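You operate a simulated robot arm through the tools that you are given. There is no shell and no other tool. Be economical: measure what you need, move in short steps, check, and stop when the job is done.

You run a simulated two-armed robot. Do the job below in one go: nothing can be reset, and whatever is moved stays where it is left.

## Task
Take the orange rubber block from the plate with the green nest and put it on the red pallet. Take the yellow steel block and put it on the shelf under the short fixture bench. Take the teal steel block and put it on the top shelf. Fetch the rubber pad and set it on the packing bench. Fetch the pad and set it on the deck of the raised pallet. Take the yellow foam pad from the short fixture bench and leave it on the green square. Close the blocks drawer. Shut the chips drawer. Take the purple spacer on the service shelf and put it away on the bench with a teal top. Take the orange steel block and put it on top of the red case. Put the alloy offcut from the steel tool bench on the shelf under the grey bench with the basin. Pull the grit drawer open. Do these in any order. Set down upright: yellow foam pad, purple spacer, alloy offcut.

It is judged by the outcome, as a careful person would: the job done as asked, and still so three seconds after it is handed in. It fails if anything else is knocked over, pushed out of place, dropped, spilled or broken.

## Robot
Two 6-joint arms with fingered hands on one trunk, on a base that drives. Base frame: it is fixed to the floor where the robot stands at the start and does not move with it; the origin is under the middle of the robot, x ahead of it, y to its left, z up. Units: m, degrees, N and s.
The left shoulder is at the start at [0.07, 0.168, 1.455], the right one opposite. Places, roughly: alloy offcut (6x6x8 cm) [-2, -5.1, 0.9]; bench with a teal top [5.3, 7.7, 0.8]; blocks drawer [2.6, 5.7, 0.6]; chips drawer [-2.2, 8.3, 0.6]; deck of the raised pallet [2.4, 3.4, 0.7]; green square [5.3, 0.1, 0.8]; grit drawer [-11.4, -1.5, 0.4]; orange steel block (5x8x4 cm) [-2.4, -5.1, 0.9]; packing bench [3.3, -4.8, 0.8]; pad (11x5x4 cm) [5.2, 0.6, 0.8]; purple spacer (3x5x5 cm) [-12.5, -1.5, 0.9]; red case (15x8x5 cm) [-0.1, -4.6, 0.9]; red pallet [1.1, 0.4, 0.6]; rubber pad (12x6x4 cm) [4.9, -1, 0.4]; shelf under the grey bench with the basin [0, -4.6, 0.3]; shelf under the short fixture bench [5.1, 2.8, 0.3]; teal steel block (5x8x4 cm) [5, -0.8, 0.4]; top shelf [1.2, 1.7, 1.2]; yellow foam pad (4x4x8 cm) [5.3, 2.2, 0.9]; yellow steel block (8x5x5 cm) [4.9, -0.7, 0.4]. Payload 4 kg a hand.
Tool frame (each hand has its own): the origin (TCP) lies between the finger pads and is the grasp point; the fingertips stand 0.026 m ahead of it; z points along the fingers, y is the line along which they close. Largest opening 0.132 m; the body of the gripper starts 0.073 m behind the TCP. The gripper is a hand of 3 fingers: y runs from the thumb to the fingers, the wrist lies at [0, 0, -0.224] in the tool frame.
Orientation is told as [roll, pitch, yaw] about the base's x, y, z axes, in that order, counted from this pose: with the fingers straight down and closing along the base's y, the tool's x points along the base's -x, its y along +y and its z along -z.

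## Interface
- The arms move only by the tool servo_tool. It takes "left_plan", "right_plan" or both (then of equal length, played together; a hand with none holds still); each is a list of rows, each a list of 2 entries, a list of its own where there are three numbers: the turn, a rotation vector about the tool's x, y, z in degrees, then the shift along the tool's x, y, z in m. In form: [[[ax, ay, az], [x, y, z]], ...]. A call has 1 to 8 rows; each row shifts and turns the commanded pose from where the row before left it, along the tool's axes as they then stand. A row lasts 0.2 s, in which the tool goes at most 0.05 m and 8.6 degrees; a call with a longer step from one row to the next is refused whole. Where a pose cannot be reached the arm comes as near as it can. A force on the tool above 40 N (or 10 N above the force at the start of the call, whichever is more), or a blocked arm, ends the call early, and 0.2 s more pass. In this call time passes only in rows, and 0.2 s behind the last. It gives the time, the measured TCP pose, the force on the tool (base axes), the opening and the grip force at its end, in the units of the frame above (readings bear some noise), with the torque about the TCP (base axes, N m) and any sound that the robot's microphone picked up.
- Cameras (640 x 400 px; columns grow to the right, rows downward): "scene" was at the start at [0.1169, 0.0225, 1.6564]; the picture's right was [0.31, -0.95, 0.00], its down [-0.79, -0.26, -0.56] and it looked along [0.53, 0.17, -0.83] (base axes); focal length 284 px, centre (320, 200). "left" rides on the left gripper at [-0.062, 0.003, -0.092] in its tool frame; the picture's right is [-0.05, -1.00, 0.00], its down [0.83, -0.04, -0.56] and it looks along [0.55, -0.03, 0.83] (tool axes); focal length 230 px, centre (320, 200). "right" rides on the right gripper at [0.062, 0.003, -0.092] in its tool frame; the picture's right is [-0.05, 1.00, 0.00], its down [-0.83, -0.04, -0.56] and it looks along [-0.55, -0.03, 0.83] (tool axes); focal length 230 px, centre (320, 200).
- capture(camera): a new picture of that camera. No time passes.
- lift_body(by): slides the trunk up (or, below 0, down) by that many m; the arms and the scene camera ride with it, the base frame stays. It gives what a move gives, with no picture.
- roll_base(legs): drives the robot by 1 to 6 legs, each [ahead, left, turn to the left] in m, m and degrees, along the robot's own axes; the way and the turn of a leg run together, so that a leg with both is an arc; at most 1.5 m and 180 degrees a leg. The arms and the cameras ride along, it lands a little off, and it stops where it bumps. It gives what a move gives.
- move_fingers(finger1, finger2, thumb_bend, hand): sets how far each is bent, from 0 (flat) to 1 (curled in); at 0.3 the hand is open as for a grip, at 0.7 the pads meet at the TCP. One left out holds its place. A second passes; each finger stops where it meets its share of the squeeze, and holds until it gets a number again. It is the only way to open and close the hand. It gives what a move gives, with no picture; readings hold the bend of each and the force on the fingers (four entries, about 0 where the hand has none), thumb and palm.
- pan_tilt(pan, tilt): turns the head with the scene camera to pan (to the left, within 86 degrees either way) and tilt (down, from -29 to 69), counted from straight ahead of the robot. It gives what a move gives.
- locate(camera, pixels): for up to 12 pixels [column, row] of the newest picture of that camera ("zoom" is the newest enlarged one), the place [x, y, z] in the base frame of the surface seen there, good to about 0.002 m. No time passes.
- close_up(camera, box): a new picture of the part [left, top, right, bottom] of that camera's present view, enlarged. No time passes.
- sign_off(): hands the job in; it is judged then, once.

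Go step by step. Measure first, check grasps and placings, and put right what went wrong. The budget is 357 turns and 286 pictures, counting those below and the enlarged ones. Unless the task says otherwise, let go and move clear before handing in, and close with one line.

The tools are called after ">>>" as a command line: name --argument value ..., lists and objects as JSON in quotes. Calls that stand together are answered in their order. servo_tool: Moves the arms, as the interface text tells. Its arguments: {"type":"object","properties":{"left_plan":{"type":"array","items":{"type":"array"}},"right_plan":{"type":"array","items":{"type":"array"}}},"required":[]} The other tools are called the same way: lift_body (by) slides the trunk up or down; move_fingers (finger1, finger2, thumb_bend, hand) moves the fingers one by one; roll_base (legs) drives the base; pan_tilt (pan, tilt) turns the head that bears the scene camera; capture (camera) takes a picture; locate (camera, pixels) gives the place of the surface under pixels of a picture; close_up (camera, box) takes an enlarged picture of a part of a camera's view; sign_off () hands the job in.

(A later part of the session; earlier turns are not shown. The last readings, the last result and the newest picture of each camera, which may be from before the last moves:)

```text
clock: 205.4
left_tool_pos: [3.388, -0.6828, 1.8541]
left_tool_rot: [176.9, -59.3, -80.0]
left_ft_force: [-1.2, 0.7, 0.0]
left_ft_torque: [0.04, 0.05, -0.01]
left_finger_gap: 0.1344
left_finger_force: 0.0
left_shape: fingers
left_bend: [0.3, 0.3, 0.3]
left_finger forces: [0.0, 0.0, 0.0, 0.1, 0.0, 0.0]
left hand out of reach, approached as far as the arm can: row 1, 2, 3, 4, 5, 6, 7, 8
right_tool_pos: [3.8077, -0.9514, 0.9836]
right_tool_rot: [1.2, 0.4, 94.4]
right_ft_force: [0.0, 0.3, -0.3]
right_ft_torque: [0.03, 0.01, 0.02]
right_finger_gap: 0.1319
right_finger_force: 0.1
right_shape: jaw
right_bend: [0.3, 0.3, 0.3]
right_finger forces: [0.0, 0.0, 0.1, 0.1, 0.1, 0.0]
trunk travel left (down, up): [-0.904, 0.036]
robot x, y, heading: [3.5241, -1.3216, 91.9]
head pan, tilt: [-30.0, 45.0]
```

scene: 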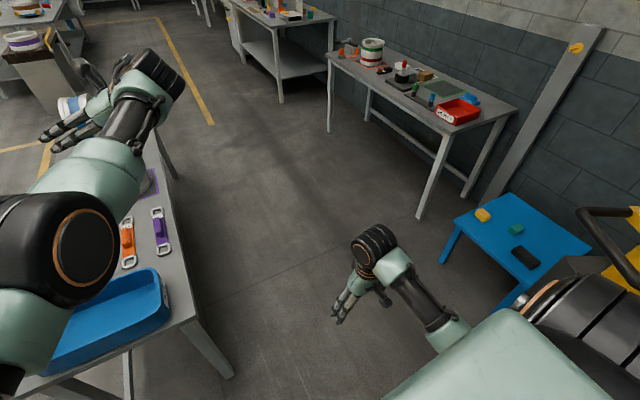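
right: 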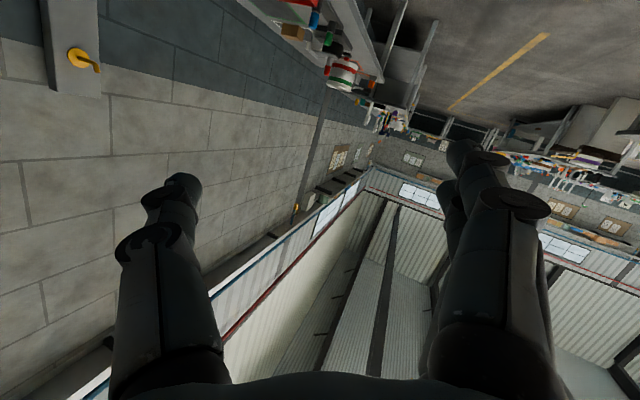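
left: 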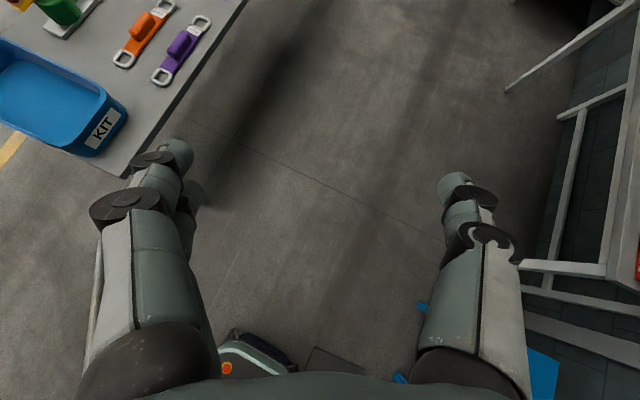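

It is following now (radius 0.47 m). I continue down.

>>> servo_tool --left_plan '[[[0, 5.5, 0], [0.0453, 0, -0.0127]], [[0, 5.5, 0], [0.0464, 0, -0.0103]], [[0, 5.5, 0], [0.0473, 0, -0.0079]], [[0, 5.5, 0], [0.048, 0, -0.0054]], [[0, 5.5, 0], [0.0484, 0, -0.0028]], [[0, 5.5, 0], [0.0485, 0, 0]], [[0, 5.5, 0], [0.0484, 0, 0.0023]], [[0, 5.5, 0], [0.048, 0, 0.0049]]]'

```text
clock: 207.2
left_tool_pos: [3.3247, -0.6308, 1.5014]
left_tool_rot: [14.7, -78.1, 84.7]
left_ft_force: [0.2, -0.4, -0.6]
left_ft_torque: [-0.03, -0.03, -0.04]
left_finger_gap: 0.1347
left_finger_force: 0.0
left_shape: fingers
left_bend: [0.3, 0.3, 0.3]
left_finger forces: [0.0, 0.1, 0.0, 0.0, 0.0, 0.2]
left hand out of reach, approached as far as the arm can: row 1, 2, 3, 4, 5, 7
right_tool_pos: [3.8077, -0.951, 0.9847]
right_tool_rot: [1.3, 0.3, 94.5]
right_ft_force: [-0.3, 0.0, 0.1]
right_ft_torque: [0.0, 0.0, -0.03]
right_finger_gap: 0.1321
right_finger_force: 0.0
right_shape: jaw
right_bend: [0.3, 0.3, 0.3]
right_finger forces: [0.1, 0.0, 0.1, 0.0, 0.0, 0.0]
trunk travel left (down, up): [-0.904, 0.036]
robot x, y, heading: [3.5246, -1.319, 91.9]
head pan, tilt: [-30.0, 45.0]
```

>>> servo_tool --left_plan '[[[0, 7.8, 0], [0.0478, 0, 0.005]], [[0, 7.8, 0], [0.047, 0, 0.0073]], [[0, 7.8, 0], [0.0458, 0, 0.0095]], [[0, 7.8, 0], [0.0443, 0, 0.0116]], [[0, 7.8, 0], [0.0425, 0, 0.0134]], [[0, 7.8, 0], [0.0408, 0, 0.0147]], [[0, 7.8, 0], [0.0387, 0, 0.016]], [[0, 7.8, 0], [0.0364, 0, 0.017]]]'

>>> servo_tool --left_plan '[[[0, 7.8, 0], [0.0339, 0, 0.0176]], [[0, 7.8, 0], [0.0318, 0, 0.018]]]'

```text
clock: 209.2
left_tool_pos: [3.3099, -0.7565, 1.1796]
left_tool_rot: [6.0, -17.1, 98.2]
left_ft_force: [-0.7, -0.3, -0.6]
left_ft_torque: [0.0, 0.0, -0.01]
left_finger_gap: 0.1345
left_finger_force: 0.0
left_shape: fingers
left_bend: [0.3, 0.3, 0.3]
left_finger forces: [0.0, 0.0, 0.0, 0.0, 0.0, 0.0]
right_tool_pos: [3.8098, -0.9525, 0.984]
right_tool_rot: [1.2, 0.3, 94.4]
right_ft_force: [0.1, -0.1, 0.5]
right_ft_torque: [-0.01, 0.0, 0.0]
right_finger_gap: 0.1318
right_finger_force: 0.1
right_shape: jaw
right_bend: [0.3, 0.3, 0.3]
right_finger forces: [0.0, 0.1, 0.0, 0.0, 0.0, 0.1]
trunk travel left (down, up): [-0.904, 0.036]
robot x, y, heading: [3.5254, -1.3198, 92.2]
head pan, tilt: [-30.0, 45.0]
stopped in row 8 (left hand): the arm was blocked; the commanded pose is now the measured one
```

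```text
clock: 209.8
left_tool_pos: [3.3314, -0.7849, 1.0901]
left_tool_rot: [6.0, -2.3, 100.0]
left_ft_force: [0.8, -0.2, -0.3]
left_ft_torque: [-0.01, 0.0, 0.01]
left_finger_gap: 0.1345
left_finger_force: 0.1
left_shape: fingers
left_bend: [0.3, 0.3, 0.3]
left_finger forces: [0.0, 0.0, 0.0, 0.0, 0.0, 0.0]
left hand out of reach, approached as far as the arm can: row 1, 2
right_tool_pos: [3.8091, -0.9521, 0.9843]
right_tool_rot: [1.2, 0.4, 94.5]
right_ft_force: [-0.1, 0.2, 1.0]
right_ft_torque: [0.0, 0.02, 0.03]
right_finger_gap: 0.1323
right_finger_force: 0.0
right_shape: jaw
right_bend: [0.3, 0.3, 0.3]
right_finger forces: [0.0, 0.0, 0.0, 0.0, 0.0, 0.1]
trunk travel left (down, up): [-0.904, 0.036]
robot x, y, heading: [3.5187, -1.3154, 92.0]
head pan, tilt: [-30.0, 45.0]
```

Both arms are folded and responsive again. I square the left hand and check the clearances of the passage ahead.

>>> servo_tool --left_plan '[[[3, 1, 4], [0, 0, 0]], [[3, 1, 4], [0, 0, 0.03]], [[0, 0, 0], [0.03, 0, 0.03]]]'

>>> pan_tilt --pan 0 --tilt 55

>>> capture --camera "scene"

>>> pan_tilt --pan -60 --tilt 50

>>> capture --camera "scene"

```text
clock: 210.6
left_tool_pos: [3.3374, -0.8202, 1.0185]
left_tool_rot: [-0.6, 0.8, 91.8]
left_ft_force: [-0.4, -0.7, 0.0]
left_ft_torque: [0.02, -0.01, -0.01]
left_finger_gap: 0.1347
left_finger_force: 0.1
left_shape: fingers
left_bend: [0.3, 0.3, 0.3]
left_finger forces: [0.1, 0.0, 0.0, 0.0, 0.1, 0.1]
left hand out of reach, approached as far as the arm can: row 1
right_tool_pos: [3.8087, -0.9524, 0.9851]
right_tool_rot: [1.3, 0.3, 94.5]
right_ft_force: [-0.8, -0.3, -0.7]
right_ft_torque: [0.01, 0.04, 0.0]
right_finger_gap: 0.132
right_finger_force: 0.1
right_shape: jaw
right_bend: [0.3, 0.3, 0.3]
right_finger forces: [0.0, 0.1, 0.0, 0.0, 0.0, 0.0]
trunk travel left (down, up): [-0.904, 0.036]
robot x, y, heading: [3.526, -1.3152, 92.2]
head pan, tilt: [-30.0, 45.0]
```

```text
clock: 211.5
left_tool_pos: [3.3377, -0.8175, 1.0168]
left_tool_rot: [-0.4, 0.9, 91.8]
left_ft_force: [-0.2, -0.5, 0.6]
left_ft_torque: [0.0, -0.04, 0.0]
left_finger_gap: 0.1346
left_finger_force: 0.2
left_shape: fingers
left_bend: [0.3, 0.3, 0.3]
left_finger forces: [0.0, 0.1, 0.1, 0.1, 0.0, 0.0]
right_tool_pos: [3.8087, -0.9522, 0.9844]
right_tool_rot: [1.3, 0.4, 94.5]
right_ft_force: [-0.8, -0.5, -1.1]
right_ft_torque: [-0.02, 0.01, -0.04]
right_finger_gap: 0.1321
right_finger_force: 0.0
right_shape: jaw
right_bend: [0.3, 0.3, 0.3]
right_finger forces: [0.0, 0.0, 0.0, 0.0, 0.0, 0.0]
trunk travel left (down, up): [-0.904, 0.036]
robot x, y, heading: [3.5221, -1.3194, 91.8]
head pan, tilt: [0.0, 55.0]
```

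```text
234 pictures are left
```

scene: 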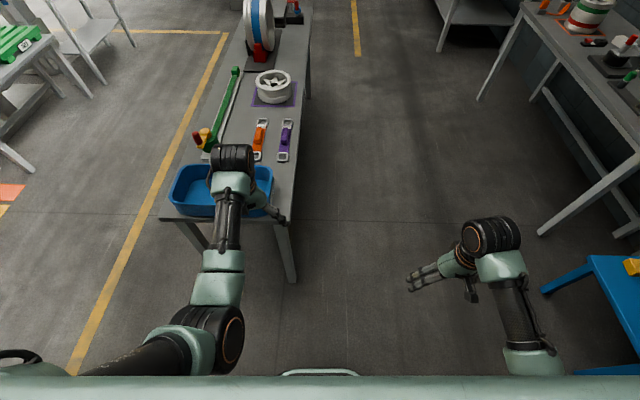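

```text
clock: 212.8
left_tool_pos: [3.3379, -0.8183, 1.018]
left_tool_rot: [-0.5, 0.9, 91.8]
left_ft_force: [0.0, -0.6, 0.6]
left_ft_torque: [0.05, 0.0, 0.02]
left_finger_gap: 0.1346
left_finger_force: 0.1
left_shape: fingers
left_bend: [0.3, 0.3, 0.3]
left_finger forces: [0.1, 0.0, 0.0, 0.1, 0.1, 0.1]
right_tool_pos: [3.8081, -0.9516, 0.9843]
right_tool_rot: [1.3, 0.4, 94.6]
right_ft_force: [0.3, 0.0, -0.8]
right_ft_torque: [0.0, -0.01, -0.02]
right_finger_gap: 0.1321
right_finger_force: 0.1
right_shape: jaw
right_bend: [0.3, 0.3, 0.3]
right_finger forces: [0.0, 0.0, 0.0, 0.1, 0.1, 0.0]
trunk travel left (down, up): [-0.904, 0.036]
robot x, y, heading: [3.5256, -1.3143, 91.7]
head pan, tilt: [-60.0, 50.0]
```

```text
233 pictures are left
```

scene: 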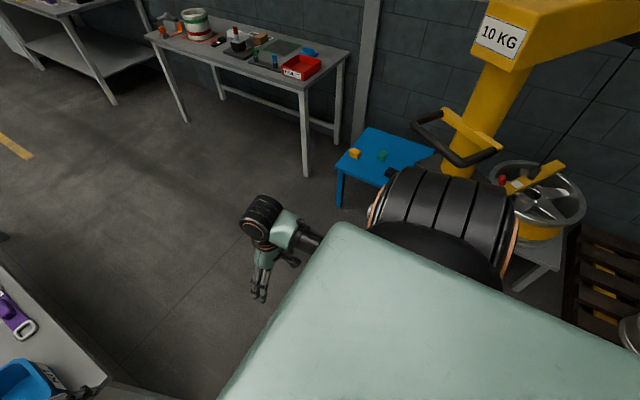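

The passage between table (edge x≈3.45) and crane handle (x≈4.26) is workable at x≈3.75. I go through and stop at y≈−0.5.

>>> roll_base --legs '[[0, -0.22, 0], [0.8, 0, 0]]'

>>> pan_tilt --pan -75 --tilt 45

>>> capture --camera "scene"

```text
clock: 218.4
left_tool_pos: [3.5196, -0.009, 1.0191]
left_tool_rot: [-0.5, 0.8, 92.5]
left_ft_force: [0.2, 0.7, 0.5]
left_ft_torque: [-0.01, 0.0, 0.01]
left_finger_gap: 0.1348
left_finger_force: 0.0
left_shape: fingers
left_bend: [0.3, 0.3, 0.3]
left_finger forces: [0.0, 0.0, 0.0, 0.0, 0.1, 0.0]
right_tool_pos: [3.9923, -0.1364, 0.9849]
right_tool_rot: [1.2, 0.4, 95.3]
right_ft_force: [0.3, 0.5, -0.1]
right_ft_torque: [0.0, 0.03, 0.03]
right_finger_gap: 0.1318
right_finger_force: 0.1
right_shape: jaw
right_bend: [0.3, 0.3, 0.3]
right_finger forces: [0.1, 0.1, 0.0, 0.0, 0.0, 0.0]
trunk travel left (down, up): [-0.904, 0.036]
robot x, y, heading: [3.7103, -0.5021, 92.5]
head pan, tilt: [-60.0, 50.0]
```

```text
clock: 219.2
left_tool_pos: [3.5181, -0.008, 1.0184]
left_tool_rot: [-0.6, 0.9, 92.6]
left_ft_force: [-0.1, 0.2, -0.8]
left_ft_torque: [-0.01, 0.01, 0.0]
left_finger_gap: 0.1345
left_finger_force: 0.0
left_shape: fingers
left_bend: [0.3, 0.3, 0.3]
left_finger forces: [0.1, 0.1, 0.0, 0.0, 0.0, 0.1]
right_tool_pos: [3.9925, -0.1366, 0.9852]
right_tool_rot: [1.3, 0.4, 95.3]
right_ft_force: [-0.5, -0.4, -0.7]
right_ft_torque: [0.0, -0.01, 0.02]
right_finger_gap: 0.1318
right_finger_force: 0.0
right_shape: jaw
right_bend: [0.3, 0.3, 0.3]
right_finger forces: [0.0, 0.0, 0.0, 0.1, 0.1, 0.0]
trunk travel left (down, up): [-0.904, 0.036]
robot x, y, heading: [3.7125, -0.5061, 92.9]
head pan, tilt: [-75.0, 45.0]
```

```text
232 pictures are left
```

scene: 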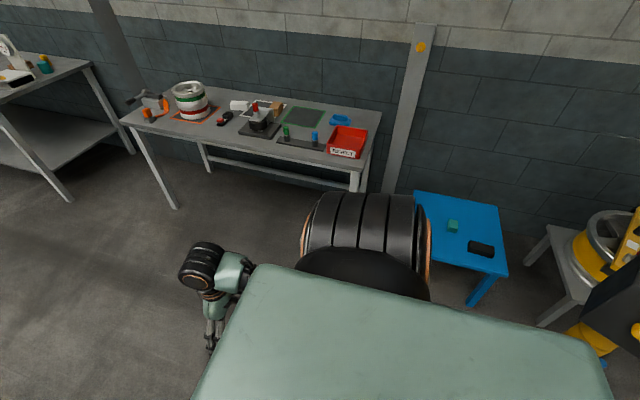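

I turn to face the stool diagonally (heading −35°), staying away from the crane, and move closer.

>>> roll_base --legs '[[0, 0, -127.5], [0.4, 0.33, 0]]'

>>> pan_tilt --pan 0 --tilt 55

>>> capture --camera "scene"

```text
clock: 227.5
left_tool_pos: [4.7419, -0.5935, 1.0189]
left_tool_rot: [-0.5, 0.9, -33.9]
left_ft_force: [-0.5, 0.3, -0.2]
left_ft_torque: [0.01, 0.0, 0.03]
left_finger_gap: 0.1345
left_finger_force: 0.1
left_shape: fingers
left_bend: [0.3, 0.3, 0.3]
left_finger forces: [0.1, 0.1, 0.0, 0.0, 0.1, 0.0]
right_tool_pos: [4.3579, -0.8976, 0.9839]
right_tool_rot: [1.4, 0.5, -31.3]
right_ft_force: [0.0, 0.1, 0.1]
right_ft_torque: [0.01, -0.06, -0.02]
right_finger_gap: 0.1317
right_finger_force: 0.1
right_shape: jaw
right_bend: [0.3, 0.3, 0.3]
right_finger forces: [0.0, 0.0, 0.0, 0.0, 0.0, 0.0]
trunk travel left (down, up): [-0.904, 0.036]
robot x, y, heading: [4.2297, -0.4497, -34.0]
head pan, tilt: [-75.0, 45.0]
```

```text
clock: 228.9
left_tool_pos: [4.743, -0.5926, 1.0187]
left_tool_rot: [-0.5, 0.8, -33.9]
left_ft_force: [-0.3, 0.0, 0.1]
left_ft_torque: [0.0, -0.01, -0.02]
left_finger_gap: 0.1345
left_finger_force: 0.0
left_shape: fingers
left_bend: [0.3, 0.3, 0.3]
left_finger forces: [0.1, 0.1, 0.0, 0.1, 0.0, 0.0]
right_tool_pos: [4.3605, -0.8981, 0.9843]
right_tool_rot: [1.3, 0.4, -31.3]
right_ft_force: [0.4, 0.5, 0.1]
right_ft_torque: [0.0, -0.01, 0.0]
right_finger_gap: 0.1319
right_finger_force: 0.0
right_shape: jaw
right_bend: [0.3, 0.3, 0.3]
right_finger forces: [0.0, 0.0, 0.1, 0.0, 0.0, 0.1]
trunk travel left (down, up): [-0.904, 0.036]
robot x, y, heading: [4.2285, -0.4496, -33.9]
head pan, tilt: [0.0, 55.0]
```

```text
231 pictures are left
```

scene: 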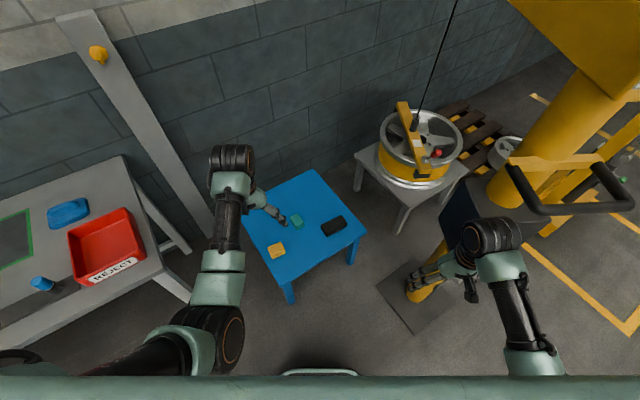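

The stool is straight ahead. I zoom in to get the blocks' outlines and orientations.

>>> close_up --camera "scene" --box '[240, 190, 368, 270]'

```text
5.00 times, centred on (304, 230) of scene
```

zoom: 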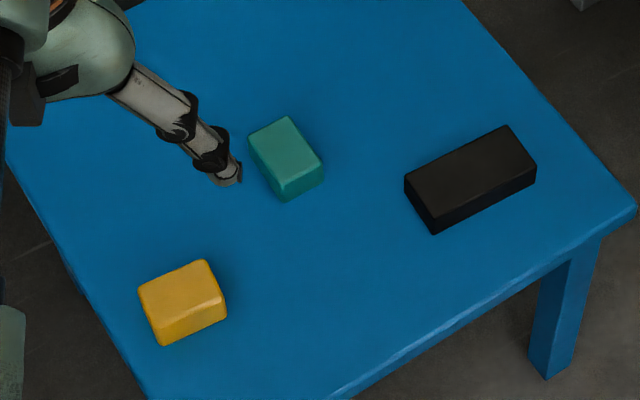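

>>> locate --camera "zoom" --pixels '[[142, 292], [203, 263], [223, 298], [158, 325], [182, 293], [252, 137], [286, 119], [320, 160], [284, 182], [408, 180], [505, 129], [533, 168]]'

```text
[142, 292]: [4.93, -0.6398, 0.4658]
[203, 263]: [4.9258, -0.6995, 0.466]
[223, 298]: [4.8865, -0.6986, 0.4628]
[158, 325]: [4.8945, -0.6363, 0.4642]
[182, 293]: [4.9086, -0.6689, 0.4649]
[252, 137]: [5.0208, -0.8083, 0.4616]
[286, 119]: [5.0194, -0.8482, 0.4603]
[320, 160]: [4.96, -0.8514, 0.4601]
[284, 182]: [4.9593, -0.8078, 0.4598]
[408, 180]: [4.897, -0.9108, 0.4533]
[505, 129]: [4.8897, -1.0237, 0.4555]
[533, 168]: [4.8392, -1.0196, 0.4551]
```

I check how far the robot's own base front reaches at (320,373) before closing in on the stool.

>>> pan_tilt --pan 0 --tilt 69

>>> capture --camera "scene"

```text
clock: 229.7
left_tool_pos: [4.7438, -0.5927, 1.0179]
left_tool_rot: [-0.4, 0.9, -33.8]
left_ft_force: [-0.3, 1.2, -0.2]
left_ft_torque: [0.04, 0.01, 0.0]
left_finger_gap: 0.1346
left_finger_force: 0.1
left_shape: fingers
left_bend: [0.3, 0.3, 0.3]
left_finger forces: [0.1, 0.0, 0.0, 0.1, 0.2, 0.1]
right_tool_pos: [4.3596, -0.8974, 0.9834]
right_tool_rot: [1.3, 0.4, -31.2]
right_ft_force: [0.2, -0.2, -1.1]
right_ft_torque: [0.02, -0.02, 0.01]
right_finger_gap: 0.1321
right_finger_force: 0.0
right_shape: jaw
right_bend: [0.3, 0.3, 0.3]
right_finger forces: [0.1, 0.0, 0.0, 0.1, 0.0, 0.0]
trunk travel left (down, up): [-0.904, 0.036]
robot x, y, heading: [4.2289, -0.4541, -33.9]
head pan, tilt: [0.0, 68.8]
```

```text
229 pictures are left
```

scene: 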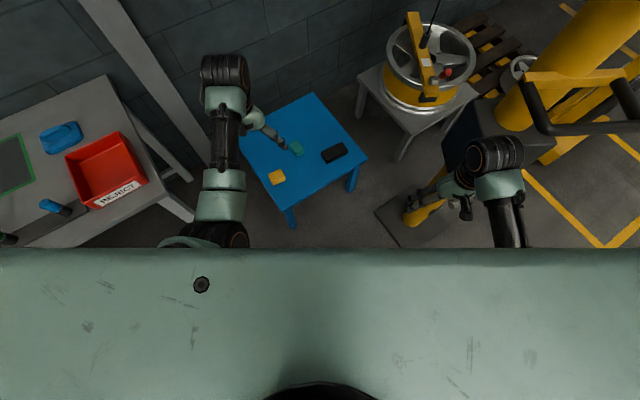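

The base front is about 0.22 m ahead of the axis, so a 0.21 m approach leaves margin to the stool. I go, shifting 0.1 m left.

>>> roll_base --legs '[[0.21, 0.1, 0]]'

>>> pan_tilt --pan 0 --tilt 60

>>> capture --camera "scene"

```text
clock: 231.5
left_tool_pos: [4.9736, -0.6329, 1.0182]
left_tool_rot: [-0.5, 0.7, -34.2]
left_ft_force: [-0.1, -0.8, 0.8]
left_ft_torque: [-0.01, 0.01, -0.02]
left_finger_gap: 0.1345
left_finger_force: 0.0
left_shape: fingers
left_bend: [0.3, 0.3, 0.3]
left_finger forces: [0.0, 0.0, 0.0, 0.0, 0.1, 0.0]
right_tool_pos: [4.5882, -0.9357, 0.9841]
right_tool_rot: [1.4, 0.3, -31.4]
right_ft_force: [-1.2, 1.0, 1.0]
right_ft_torque: [0.02, 0.04, 0.01]
right_finger_gap: 0.1318
right_finger_force: 0.1
right_shape: jaw
right_bend: [0.3, 0.3, 0.3]
right_finger forces: [0.1, 0.0, 0.0, 0.0, 0.0, 0.1]
trunk travel left (down, up): [-0.904, 0.036]
robot x, y, heading: [4.4625, -0.4922, -34.4]
head pan, tilt: [0.0, 68.8]
```

```text
clock: 232.2
left_tool_pos: [4.9755, -0.6332, 1.0171]
left_tool_rot: [-0.5, 0.9, -34.2]
left_ft_force: [0.1, 0.2, -0.6]
left_ft_torque: [0.0, -0.05, 0.01]
left_finger_gap: 0.1344
left_finger_force: 0.1
left_shape: fingers
left_bend: [0.3, 0.3, 0.3]
left_finger forces: [0.0, 0.1, 0.0, 0.0, 0.0, 0.0]
right_tool_pos: [4.5903, -0.9375, 0.9842]
right_tool_rot: [1.3, 0.4, -31.3]
right_ft_force: [0.7, -0.1, -0.2]
right_ft_torque: [0.01, 0.01, -0.02]
right_finger_gap: 0.1321
right_finger_force: 0.1
right_shape: jaw
right_bend: [0.3, 0.3, 0.3]
right_finger forces: [0.0, 0.1, 0.0, 0.1, 0.0, 0.0]
trunk travel left (down, up): [-0.904, 0.036]
robot x, y, heading: [4.4634, -0.4899, -34.1]
head pan, tilt: [0.0, 60.0]
```

```text
228 pictures are left
```

scene: 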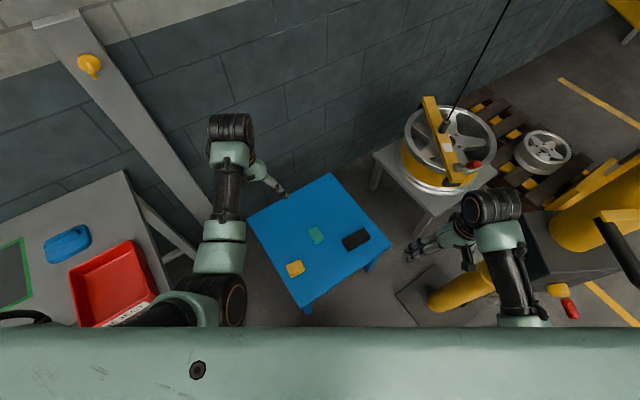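

>>> locate --camera "scene" --pixels '[[440, 300], [480, 280], [415, 300], [430, 220], [540, 250], [555, 290], [570, 308], [605, 235], [300, 268], [420, 245]]'

```text
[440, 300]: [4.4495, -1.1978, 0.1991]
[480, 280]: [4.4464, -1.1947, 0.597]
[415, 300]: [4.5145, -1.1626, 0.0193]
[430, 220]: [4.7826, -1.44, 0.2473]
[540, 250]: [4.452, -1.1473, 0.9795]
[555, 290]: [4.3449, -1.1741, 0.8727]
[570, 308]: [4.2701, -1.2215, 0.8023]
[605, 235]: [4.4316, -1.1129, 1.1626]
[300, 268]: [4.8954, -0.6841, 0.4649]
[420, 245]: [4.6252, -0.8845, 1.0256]
```

Clear below. I lower the trunk 0.45 m.

>>> lift_body --by -0.45

>>> capture --camera "left"

```text
refused: -0.45 is not a number from -0.4 to 0.4
```

```text
227 pictures are left
```

left: 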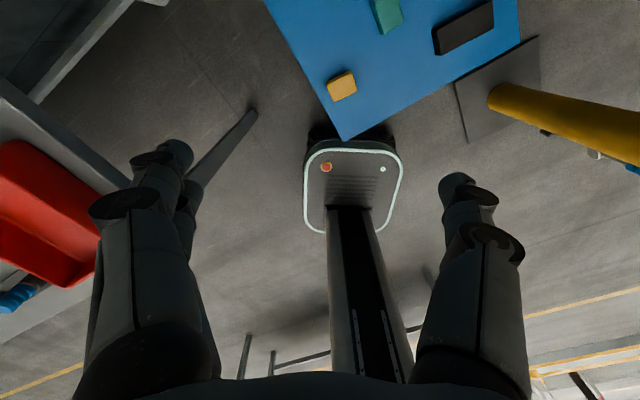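

>>> lift_body --by -0.4

>>> capture --camera "left"

```text
clock: 236.0
left_tool_pos: [4.9758, -0.6323, 0.619]
left_tool_rot: [-0.5, 0.9, -34.1]
left_ft_force: [-0.3, 0.6, 0.5]
left_ft_torque: [-0.03, -0.02, -0.01]
left_finger_gap: 0.1347
left_finger_force: 0.1
left_shape: fingers
left_bend: [0.3, 0.3, 0.3]
left_finger forces: [0.0, 0.0, 0.0, 0.1, 0.0, 0.0]
right_tool_pos: [4.5903, -0.9357, 0.5835]
right_tool_rot: [1.3, 0.4, -31.5]
right_ft_force: [0.3, 0.3, 0.0]
right_ft_torque: [-0.01, 0.0, 0.02]
right_finger_gap: 0.132
right_finger_force: 0.2
right_shape: jaw
right_bend: [0.3, 0.3, 0.3]
right_finger forces: [0.0, 0.0, 0.0, 0.0, 0.1, 0.0]
trunk travel left (down, up): [-0.504, 0.436]
robot x, y, heading: [4.4664, -0.4894, -34.2]
head pan, tilt: [0.0, 60.0]
```

```text
226 pictures are left
```

left: 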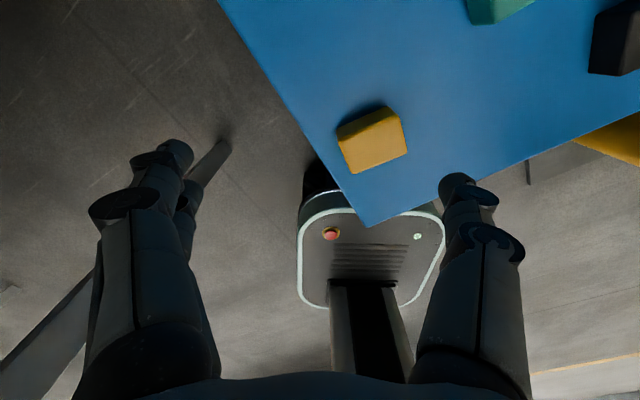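

I rotate the left hand square to the yellow block and move above it.

>>> servo_tool --left_plan '[[[0, 0, -8.5], [0.0136, -0.0136, 0]], [[0, 0, -8.5], [0.0136, -0.0136, 0]], [[0, 0, -8.5], [0.0136, -0.0136, 0]], [[0, 0, -8.5], [0.0136, -0.0136, 0]]]'

>>> lift_body --by -0.1

>>> capture --camera "left"

```text
clock: 236.8
left_tool_pos: [4.9784, -0.5846, 0.6134]
left_tool_rot: [7.9, -4.1, -6.1]
left_ft_force: [0.3, 0.0, -0.1]
left_ft_torque: [-0.02, -0.01, 0.03]
left_finger_gap: 0.1345
left_finger_force: 0.1
left_shape: fingers
left_bend: [0.3, 0.3, 0.3]
left_finger forces: [0.0, 0.0, 0.0, 0.0, 0.1, 0.0]
right_tool_pos: [4.5907, -0.937, 0.5849]
right_tool_rot: [1.3, 0.4, -31.4]
right_ft_force: [-0.3, 0.6, -1.1]
right_ft_torque: [-0.02, 0.01, 0.01]
right_finger_gap: 0.1322
right_finger_force: 0.0
right_shape: jaw
right_bend: [0.3, 0.3, 0.3]
right_finger forces: [0.0, 0.1, 0.0, 0.1, 0.0, 0.1]
trunk travel left (down, up): [-0.504, 0.436]
robot x, y, heading: [4.4609, -0.4884, -34.1]
head pan, tilt: [0.0, 60.0]
stopped in row 4 (left hand): the arm was blocked; the commanded pose is now the measured one
```

```text
clock: 238.2
left_tool_pos: [4.9777, -0.5848, 0.5139]
left_tool_rot: [7.9, -4.2, -6.2]
left_ft_force: [0.4, 0.3, 0.0]
left_ft_torque: [-0.01, 0.03, -0.02]
left_finger_gap: 0.1346
left_finger_force: 0.0
left_shape: fingers
left_bend: [0.3, 0.3, 0.3]
left_finger forces: [0.0, 0.0, 0.0, 0.1, 0.0, 0.0]
right_tool_pos: [4.5896, -0.9376, 0.4838]
right_tool_rot: [1.2, 0.4, -31.3]
right_ft_force: [0.1, 0.6, -0.4]
right_ft_torque: [-0.03, 0.01, 0.02]
right_finger_gap: 0.132
right_finger_force: 0.2
right_shape: jaw
right_bend: [0.3, 0.3, 0.3]
right_finger forces: [0.1, 0.1, 0.0, 0.0, 0.0, 0.1]
trunk travel left (down, up): [-0.404, 0.536]
robot x, y, heading: [4.4585, -0.4871, -34.3]
head pan, tilt: [0.0, 60.0]
```

```text
225 pictures are left
```

left: 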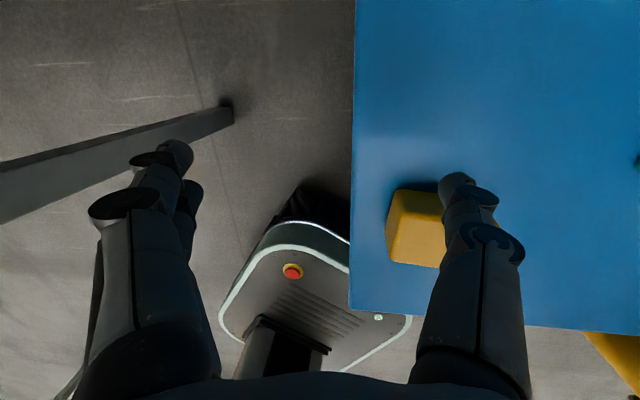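

The left arm was blocked partway again. I look at the arm from the scene camera to find the contact.

>>> servo_tool --left_plan '[[[0, 0, 0], [0, 0, -0.03]]]'

>>> pan_tilt --pan 15 --tilt 50

>>> capture --camera "scene"

```text
clock: 238.6
left_tool_pos: [4.9786, -0.5753, 0.5363]
left_tool_rot: [9.5, -4.0, -5.8]
left_ft_force: [0.2, 0.8, -0.4]
left_ft_torque: [-0.04, 0.0, -0.01]
left_finger_gap: 0.1345
left_finger_force: 0.0
left_shape: fingers
left_bend: [0.3, 0.3, 0.3]
left_finger forces: [0.1, 0.0, 0.0, 0.0, 0.0, 0.0]
right_tool_pos: [4.5908, -0.9362, 0.4836]
right_tool_rot: [1.3, 0.4, -31.4]
right_ft_force: [-0.2, -0.7, -0.5]
right_ft_torque: [-0.07, 0.03, -0.03]
right_finger_gap: 0.132
right_finger_force: 0.1
right_shape: jaw
right_bend: [0.3, 0.3, 0.3]
right_finger forces: [0.0, 0.0, 0.0, 0.1, 0.0, 0.1]
trunk travel left (down, up): [-0.404, 0.536]
robot x, y, heading: [4.4611, -0.4912, -34.1]
head pan, tilt: [0.0, 60.0]
```

```text
clock: 239.3
left_tool_pos: [4.9799, -0.5768, 0.5392]
left_tool_rot: [9.4, -4.2, -5.7]
left_ft_force: [0.0, 0.3, 0.3]
left_ft_torque: [-0.01, -0.02, 0.04]
left_finger_gap: 0.1347
left_finger_force: 0.1
left_shape: fingers
left_bend: [0.3, 0.3, 0.3]
left_finger forces: [0.0, 0.0, 0.1, 0.1, 0.0, 0.0]
right_tool_pos: [4.5904, -0.9369, 0.4831]
right_tool_rot: [1.3, 0.4, -31.4]
right_ft_force: [-0.6, 1.1, -0.5]
right_ft_torque: [0.0, -0.04, -0.01]
right_finger_gap: 0.1323
right_finger_force: 0.1
right_shape: jaw
right_bend: [0.3, 0.3, 0.3]
right_finger forces: [0.1, 0.1, 0.0, 0.0, 0.1, 0.0]
trunk travel left (down, up): [-0.404, 0.536]
robot x, y, heading: [4.459, -0.4873, -33.9]
head pan, tilt: [15.0, 50.0]
```

```text
224 pictures are left
```

scene: 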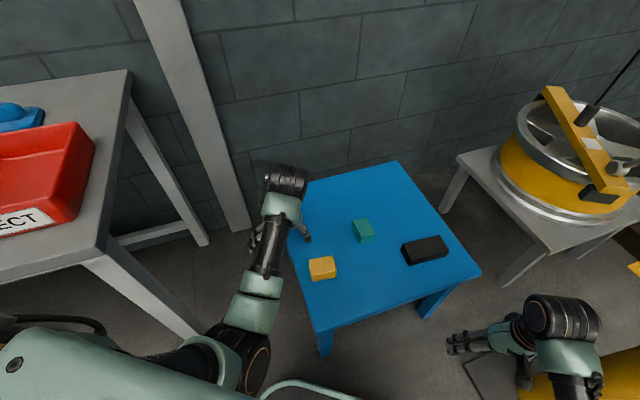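

The left elbow is folding against the robot's own torso. I back up 10 cm so the arm works more extended, and lift the hand relative to the shoulder.

>>> roll_base --legs '[[-0.11, 0, 0]]'

>>> servo_tool --left_plan '[[[4.5, 2, 0], [-0.02, 0, -0.03]], [[4.5, 2, -3], [-0.02, 0, -0.03]], [[0, 0, -3], [-0.02, -0.01, -0.03]], [[0, 0, 0], [-0.02, -0.01, -0.03]]]'

```text
clock: 240.5
left_tool_pos: [4.8911, -0.5169, 0.5414]
left_tool_rot: [9.4, -4.5, -5.7]
left_ft_force: [0.5, 0.0, 0.3]
left_ft_torque: [0.0, -0.03, 0.02]
left_finger_gap: 0.1345
left_finger_force: 0.1
left_shape: fingers
left_bend: [0.3, 0.3, 0.3]
left_finger forces: [0.0, 0.0, 0.0, 0.1, 0.0, 0.0]
right_tool_pos: [4.5001, -0.8757, 0.484]
right_tool_rot: [1.3, 0.5, -31.4]
right_ft_force: [0.4, -0.4, 0.0]
right_ft_torque: [-0.01, -0.02, -0.01]
right_finger_gap: 0.132
right_finger_force: 0.0
right_shape: jaw
right_bend: [0.3, 0.3, 0.3]
right_finger forces: [0.1, 0.1, 0.1, 0.0, 0.1, 0.0]
trunk travel left (down, up): [-0.404, 0.536]
robot x, y, heading: [4.3718, -0.4311, -33.8]
head pan, tilt: [15.0, 50.0]
```

```text
clock: 241.5
left_tool_pos: [4.9879, -0.5696, 0.6079]
left_tool_rot: [0.4, -0.6, 0.7]
left_ft_force: [0.1, -0.3, 0.0]
left_ft_torque: [0.0, 0.01, 0.03]
left_finger_gap: 0.1346
left_finger_force: 0.1
left_shape: fingers
left_bend: [0.3, 0.3, 0.3]
left_finger forces: [0.1, 0.0, 0.0, 0.1, 0.0, 0.1]
left hand out of reach, approached as far as the arm can: row 1, 2, 3, 4
right_tool_pos: [4.5004, -0.877, 0.4845]
right_tool_rot: [1.3, 0.4, -31.4]
right_ft_force: [0.3, -0.1, -0.7]
right_ft_torque: [0.02, -0.03, 0.01]
right_finger_gap: 0.1318
right_finger_force: 0.0
right_shape: jaw
right_bend: [0.3, 0.3, 0.3]
right_finger forces: [0.1, 0.0, 0.1, 0.1, 0.0, 0.0]
trunk travel left (down, up): [-0.404, 0.536]
robot x, y, heading: [4.3727, -0.433, -33.7]
head pan, tilt: [15.0, 50.0]
```

Orientation is now square. I shift toward the yellow block laterally.

>>> servo_tool --left_plan '[[[0, 0, 0], [0.02, -0.025, 0]], [[0, 0, 0], [0.02, -0.025, 0]], [[0, 0, 0], [0.02, -0.025, 0]], [[0, 0, 0], [0.02, -0.023, 0]]]'

>>> capture --camera "left"

```text
clock: 242.5
left_tool_pos: [4.9146, -0.6645, 0.6092]
left_tool_rot: [0.6, -1.0, 1.0]
left_ft_force: [-0.1, 0.0, 0.3]
left_ft_torque: [0.03, 0.0, 0.02]
left_finger_gap: 0.1345
left_finger_force: 0.1
left_shape: fingers
left_bend: [0.3, 0.3, 0.3]
left_finger forces: [0.1, 0.0, 0.0, 0.0, 0.0, 0.1]
right_tool_pos: [4.5005, -0.8764, 0.4836]
right_tool_rot: [1.3, 0.4, -31.4]
right_ft_force: [0.1, -0.5, -0.1]
right_ft_torque: [-0.01, 0.03, 0.01]
right_finger_gap: 0.1318
right_finger_force: 0.0
right_shape: jaw
right_bend: [0.3, 0.3, 0.3]
right_finger forces: [0.1, 0.0, 0.0, 0.0, 0.0, 0.0]
trunk travel left (down, up): [-0.404, 0.536]
robot x, y, heading: [4.3715, -0.4301, -33.8]
head pan, tilt: [15.0, 50.0]
```

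```text
223 pictures are left
```

left: 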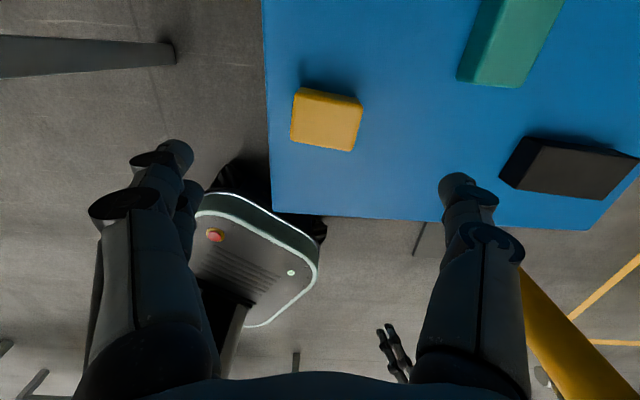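

Aligned above the yellow block. I lower the trunk 0.15 m so the hand straddles it.

>>> lift_body --by -0.12

>>> capture --camera "left"

```text
clock: 244.0
left_tool_pos: [4.9133, -0.665, 0.4889]
left_tool_rot: [0.5, -0.9, 0.9]
left_ft_force: [0.9, -0.2, -0.8]
left_ft_torque: [0.0, 0.03, 0.06]
left_finger_gap: 0.1347
left_finger_force: 0.0
left_shape: fingers
left_bend: [0.3, 0.3, 0.3]
left_finger forces: [0.0, 0.1, 0.0, 0.1, 0.0, 0.0]
right_tool_pos: [4.5001, -0.8762, 0.3639]
right_tool_rot: [1.3, 0.4, -31.5]
right_ft_force: [-0.3, -0.2, 0.6]
right_ft_torque: [0.04, 0.01, -0.01]
right_finger_gap: 0.132
right_finger_force: 0.1
right_shape: jaw
right_bend: [0.3, 0.3, 0.3]
right_finger forces: [0.0, 0.0, 0.0, 0.1, 0.0, 0.0]
trunk travel left (down, up): [-0.284, 0.656]
robot x, y, heading: [4.3691, -0.4321, -34.0]
head pan, tilt: [15.0, 50.0]
```

```text
222 pictures are left
```

left: 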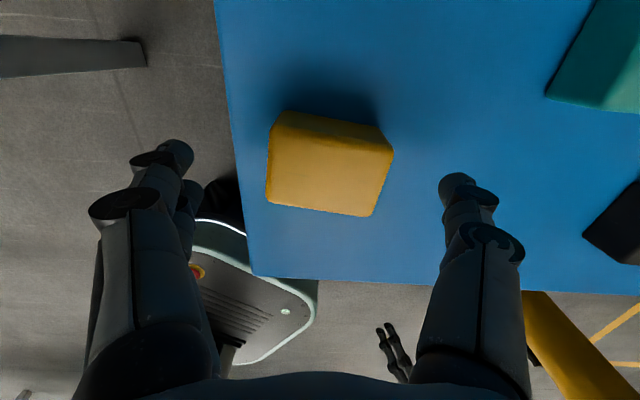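

The block is yawed about −6°. I match it, descend 3.8 cm and grip.

>>> servo_tool --left_plan '[[[0, 0, 6], [0.004, -0.003, 0.01]], [[0, 0, 0], [0, 0, 0.015]], [[0, 0, 0], [0, 0, 0.013]]]'

>>> move_fingers --hand "left" --finger1 0.7 --finger2 0.7 --thumb_bend 0.7

>>> capture --camera "left"

```text
clock: 244.8
left_tool_pos: [4.9164, -0.6687, 0.4546]
left_tool_rot: [0.5, -1.4, -5.1]
left_ft_force: [0.3, 0.3, -0.3]
left_ft_torque: [0.03, -0.05, 0.01]
left_finger_gap: 0.1348
left_finger_force: 0.1
left_shape: fingers
left_bend: [0.3, 0.3, 0.3]
left_finger forces: [0.0, 0.0, 0.1, 0.0, 0.1, 0.1]
right_tool_pos: [4.5006, -0.8759, 0.3627]
right_tool_rot: [1.2, 0.4, -31.4]
right_ft_force: [-0.2, 0.4, -0.4]
right_ft_torque: [-0.03, -0.02, -0.05]
right_finger_gap: 0.1318
right_finger_force: 0.2
right_shape: jaw
right_bend: [0.3, 0.3, 0.3]
right_finger forces: [0.1, 0.0, 0.1, 0.0, 0.1, 0.0]
trunk travel left (down, up): [-0.284, 0.656]
robot x, y, heading: [4.3676, -0.4279, -34.0]
head pan, tilt: [15.0, 50.0]
```

```text
clock: 245.8
left_tool_pos: [4.9154, -0.6681, 0.4529]
left_tool_rot: [0.6, -1.5, -4.9]
left_ft_force: [1.7, -3.2, 6.8]
left_ft_torque: [0.12, -0.07, -0.04]
left_finger_gap: 0.0664
left_finger_force: 21.3
left_shape: fingers
left_bend: [0.51, 0.51, 0.57]
left_finger forces: [9.8, 9.9, 0.1, 0.0, 22.3, 0.0]
right_tool_pos: [4.5005, -0.8753, 0.3638]
right_tool_rot: [1.3, 0.5, -31.4]
right_ft_force: [0.2, 1.6, -0.1]
right_ft_torque: [0.0, -0.03, -0.01]
right_finger_gap: 0.1319
right_finger_force: 0.1
right_shape: jaw
right_bend: [0.3, 0.3, 0.3]
right_finger forces: [0.0, 0.0, 0.0, 0.1, 0.1, 0.0]
trunk travel left (down, up): [-0.284, 0.656]
robot x, y, heading: [4.368, -0.4297, -33.9]
head pan, tilt: [15.0, 50.0]
```

```text
221 pictures are left
```

left: 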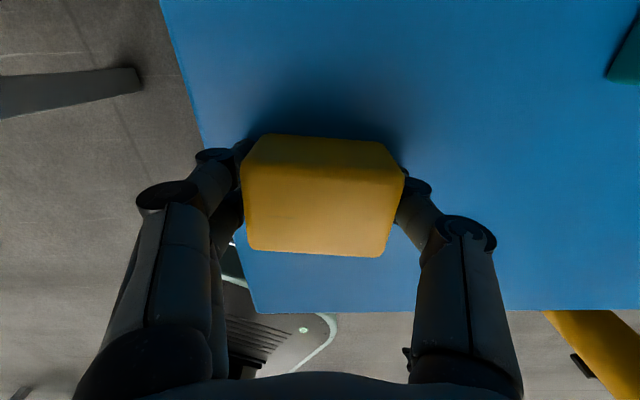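

Yellow is gripped. I raise the trunk, shift the left hand to the left, and move the base forward 10 cm for the right hand to take the teal block.

>>> lift_body --by 0.12

>>> servo_tool --left_plan '[[[0, 0, 0], [0, 0.03, -0.02]], [[0, 0, 0], [0, 0.03, -0.02]], [[0, 0, 0], [0, 0.03, -0.01]], [[0, 0, 0], [0, 0.03, 0]]]'

>>> roll_base --legs '[[0.1, 0, 0]]'

>>> capture --camera "scene"

```text
clock: 247.3
left_tool_pos: [4.9148, -0.665, 0.5685]
left_tool_rot: [1.0, -1.0, -4.9]
left_ft_force: [-0.2, 0.0, -1.5]
left_ft_torque: [0.04, 0.01, 0.01]
left_finger_gap: 0.0671
left_finger_force: 20.5
left_shape: fingers
left_bend: [0.51, 0.51, 0.57]
left_finger forces: [10.4, 10.4, 0.0, 0.1, 20.8, 0.0]
right_tool_pos: [4.5012, -0.8767, 0.4844]
right_tool_rot: [1.4, 0.4, -31.5]
right_ft_force: [0.2, 0.5, 0.1]
right_ft_torque: [0.01, 0.0, -0.01]
right_finger_gap: 0.1322
right_finger_force: 0.0
right_shape: jaw
right_bend: [0.3, 0.3, 0.3]
right_finger forces: [0.0, 0.0, 0.0, 0.1, 0.0, 0.1]
trunk travel left (down, up): [-0.404, 0.536]
robot x, y, heading: [4.3711, -0.4279, -33.8]
head pan, tilt: [15.0, 50.0]
```

```text
clock: 248.3
left_tool_pos: [4.9342, -0.5748, 0.5787]
left_tool_rot: [0.3, -0.7, -5.5]
left_ft_force: [-0.3, 0.3, -2.2]
left_ft_torque: [0.04, 0.01, -0.03]
left_finger_gap: 0.0666
left_finger_force: 20.7
left_shape: fingers
left_bend: [0.51, 0.5, 0.57]
left_finger forces: [10.4, 10.3, 0.0, 0.0, 20.8, 0.0]
left hand out of reach, approached as far as the arm can: row 2, 3, 4
right_tool_pos: [4.5012, -0.876, 0.4845]
right_tool_rot: [1.3, 0.3, -31.4]
right_ft_force: [0.2, 0.2, -0.5]
right_ft_torque: [-0.01, -0.03, 0.02]
right_finger_gap: 0.1321
right_finger_force: 0.0
right_shape: jaw
right_bend: [0.3, 0.3, 0.3]
right_finger forces: [0.0, 0.1, 0.0, 0.0, 0.0, 0.0]
trunk travel left (down, up): [-0.404, 0.536]
robot x, y, heading: [4.3693, -0.4305, -34.0]
head pan, tilt: [15.0, 50.0]
```

```text
clock: 249.5
left_tool_pos: [5.0203, -0.6307, 0.5789]
left_tool_rot: [0.3, -0.6, -5.3]
left_ft_force: [0.2, -0.1, -2.1]
left_ft_torque: [0.03, 0.0, -0.01]
left_finger_gap: 0.0666
left_finger_force: 20.8
left_shape: fingers
left_bend: [0.51, 0.5, 0.57]
left_finger forces: [10.4, 10.3, 0.0, 0.0, 20.8, 0.0]
right_tool_pos: [4.5865, -0.9335, 0.4846]
right_tool_rot: [1.3, 0.6, -31.2]
right_ft_force: [0.1, -1.1, 0.3]
right_ft_torque: [0.0, -0.03, -0.02]
right_finger_gap: 0.1319
right_finger_force: 0.2
right_shape: jaw
right_bend: [0.3, 0.3, 0.3]
right_finger forces: [0.0, 0.1, 0.1, 0.1, 0.0, 0.0]
trunk travel left (down, up): [-0.404, 0.536]
robot x, y, heading: [4.4553, -0.4888, -34.1]
head pan, tilt: [15.0, 50.0]
```

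```text
220 pictures are left
```

scene: 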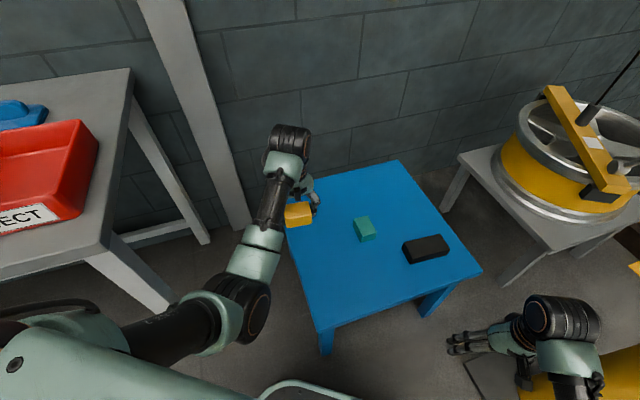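

Now the right hand: raise, square up to yaw 0, and start toward the teal block.

>>> servo_tool --right_plan '[[[0, 0, -7.8], [-0.02, 0, -0.03]], [[0, 0, -7.8], [-0.03, 0, -0.03]], [[0, 0, -7.8], [-0.03, 0, -0.02]], [[0, 0, -7.8], [-0.03, 0, -0.01]], [[0, 0, 0], [-0.045, 0.01, 0]], [[0, 0, 0], [-0.045, 0.01, 0]]]'

>>> capture --camera "right"

```text
clock: 250.9
left_tool_pos: [5.02, -0.6304, 0.5783]
left_tool_rot: [0.3, -0.6, -5.3]
left_ft_force: [0.1, 0.1, -1.0]
left_ft_torque: [0.0, -0.01, 0.01]
left_finger_gap: 0.0666
left_finger_force: 20.9
left_shape: fingers
left_bend: [0.51, 0.5, 0.57]
left_finger forces: [10.5, 10.3, 0.1, 0.0, 20.8, 0.0]
right_tool_pos: [4.7691, -0.9654, 0.5407]
right_tool_rot: [1.3, -0.2, -0.1]
right_ft_force: [0.1, -0.5, 0.5]
right_ft_torque: [-0.02, 0.02, -0.02]
right_finger_gap: 0.132
right_finger_force: 0.0
right_shape: jaw
right_bend: [0.3, 0.3, 0.3]
right_finger forces: [0.0, 0.0, 0.1, 0.0, 0.1, 0.1]
right hand out of reach, approached as far as the arm can: row 2, 3, 4
trunk travel left (down, up): [-0.404, 0.536]
robot x, y, heading: [4.4516, -0.4882, -34.1]
head pan, tilt: [15.0, 50.0]
```

```text
219 pictures are left
```

right: 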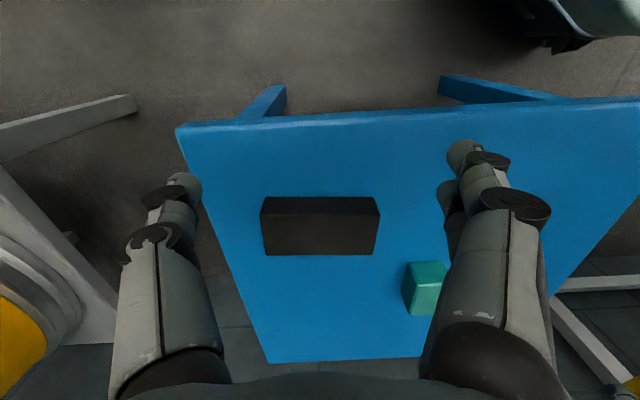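

I continue to the teal block: 22 cm forward and 13.5 cm left.

>>> servo_tool --right_plan '[[[0, 0, 0], [-0.037, 0.0225, 0]], [[0, 0, 0], [-0.037, 0.0225, 0]], [[0, 0, 0], [-0.037, 0.0225, 0]], [[0, 0, 0], [-0.037, 0.0225, 0]], [[0, 0, 0], [-0.037, 0.0225, 0]], [[0, 0, 0], [-0.036, 0.0225, 0]]]'

>>> capture --camera "right"

```text
clock: 252.3
left_tool_pos: [5.0201, -0.6304, 0.5791]
left_tool_rot: [0.3, -0.7, -5.3]
left_ft_force: [-0.1, -0.5, -1.8]
left_ft_torque: [0.05, -0.02, 0.0]
left_finger_gap: 0.0666
left_finger_force: 21.0
left_shape: fingers
left_bend: [0.51, 0.5, 0.57]
left_finger forces: [10.3, 10.2, 0.1, 0.1, 20.7, 0.1]
right_tool_pos: [4.9805, -0.8345, 0.5467]
right_tool_rot: [1.2, -0.5, -0.1]
right_ft_force: [0.9, 0.8, -0.1]
right_ft_torque: [0.0, 0.04, 0.0]
right_finger_gap: 0.1321
right_finger_force: 0.1
right_shape: jaw
right_bend: [0.3, 0.3, 0.3]
right_finger forces: [0.1, 0.0, 0.1, 0.0, 0.0, 0.0]
right hand out of reach, approached as far as the arm can: row 6
trunk travel left (down, up): [-0.404, 0.536]
robot x, y, heading: [4.4552, -0.4861, -34.1]
head pan, tilt: [15.0, 50.0]
```

```text
218 pictures are left
```

right: 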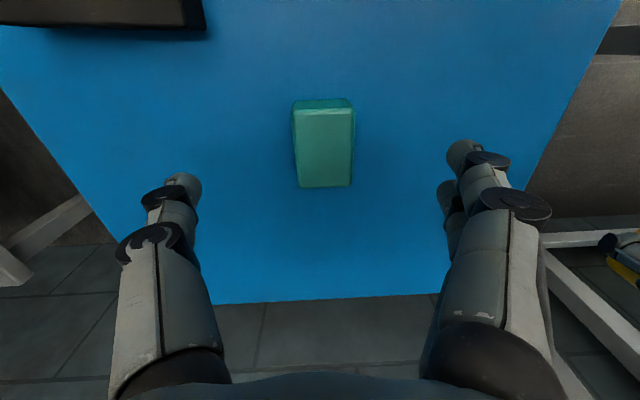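

The right arm is close to full stretch. I roll the base 5 cm forward and pull the hand back the same amount to regain margin.

>>> roll_base --legs '[[0.05, 0, 0]]'

>>> servo_tool --right_plan '[[[0, 0, 0], [0.012, 0.01, 0]], [[0, 0, 0], [0.012, 0.01, 0]], [[0, 0, 0], [0.012, 0.01, 0]]]'

```text
clock: 253.2
left_tool_pos: [5.0608, -0.657, 0.5785]
left_tool_rot: [0.3, -0.6, -5.3]
left_ft_force: [0.8, -0.3, -2.2]
left_ft_torque: [0.01, -0.04, 0.0]
left_finger_gap: 0.067
left_finger_force: 21.2
left_shape: fingers
left_bend: [0.51, 0.5, 0.57]
left_finger forces: [10.5, 10.2, 0.1, 0.0, 20.8, 0.0]
right_tool_pos: [5.0194, -0.8607, 0.5443]
right_tool_rot: [1.4, -0.2, -0.1]
right_ft_force: [0.5, 0.0, -0.2]
right_ft_torque: [0.0, -0.01, -0.01]
right_finger_gap: 0.1318
right_finger_force: 0.1
right_shape: jaw
right_bend: [0.3, 0.3, 0.3]
right_finger forces: [0.0, 0.1, 0.0, 0.0, 0.0, 0.1]
trunk travel left (down, up): [-0.404, 0.536]
robot x, y, heading: [4.4967, -0.5119, -33.8]
head pan, tilt: [15.0, 50.0]
```

```text
clock: 254.2
left_tool_pos: [5.0603, -0.6584, 0.579]
left_tool_rot: [0.4, -0.6, -5.4]
left_ft_force: [-0.6, 0.1, -1.5]
left_ft_torque: [-0.02, -0.01, -0.01]
left_finger_gap: 0.0669
left_finger_force: 20.7
left_shape: fingers
left_bend: [0.51, 0.5, 0.57]
left_finger forces: [10.5, 10.3, 0.1, 0.0, 20.7, 0.1]
right_tool_pos: [4.9902, -0.8923, 0.5496]
right_tool_rot: [-1.2, -0.9, -2.2]
right_ft_force: [-0.2, -0.2, -0.6]
right_ft_torque: [0.01, -0.02, 0.02]
right_finger_gap: 0.132
right_finger_force: 0.0
right_shape: jaw
right_bend: [0.3, 0.3, 0.3]
right_finger forces: [0.1, 0.1, 0.0, 0.0, 0.1, 0.1]
right hand out of reach, approached as far as the arm can: row 2, 3
trunk travel left (down, up): [-0.404, 0.536]
robot x, y, heading: [4.4975, -0.5137, -34.0]
head pan, tilt: [15.0, 50.0]
stopped in row 3 (right hand): the arm was blocked; the commanded pose is now the measured one
```

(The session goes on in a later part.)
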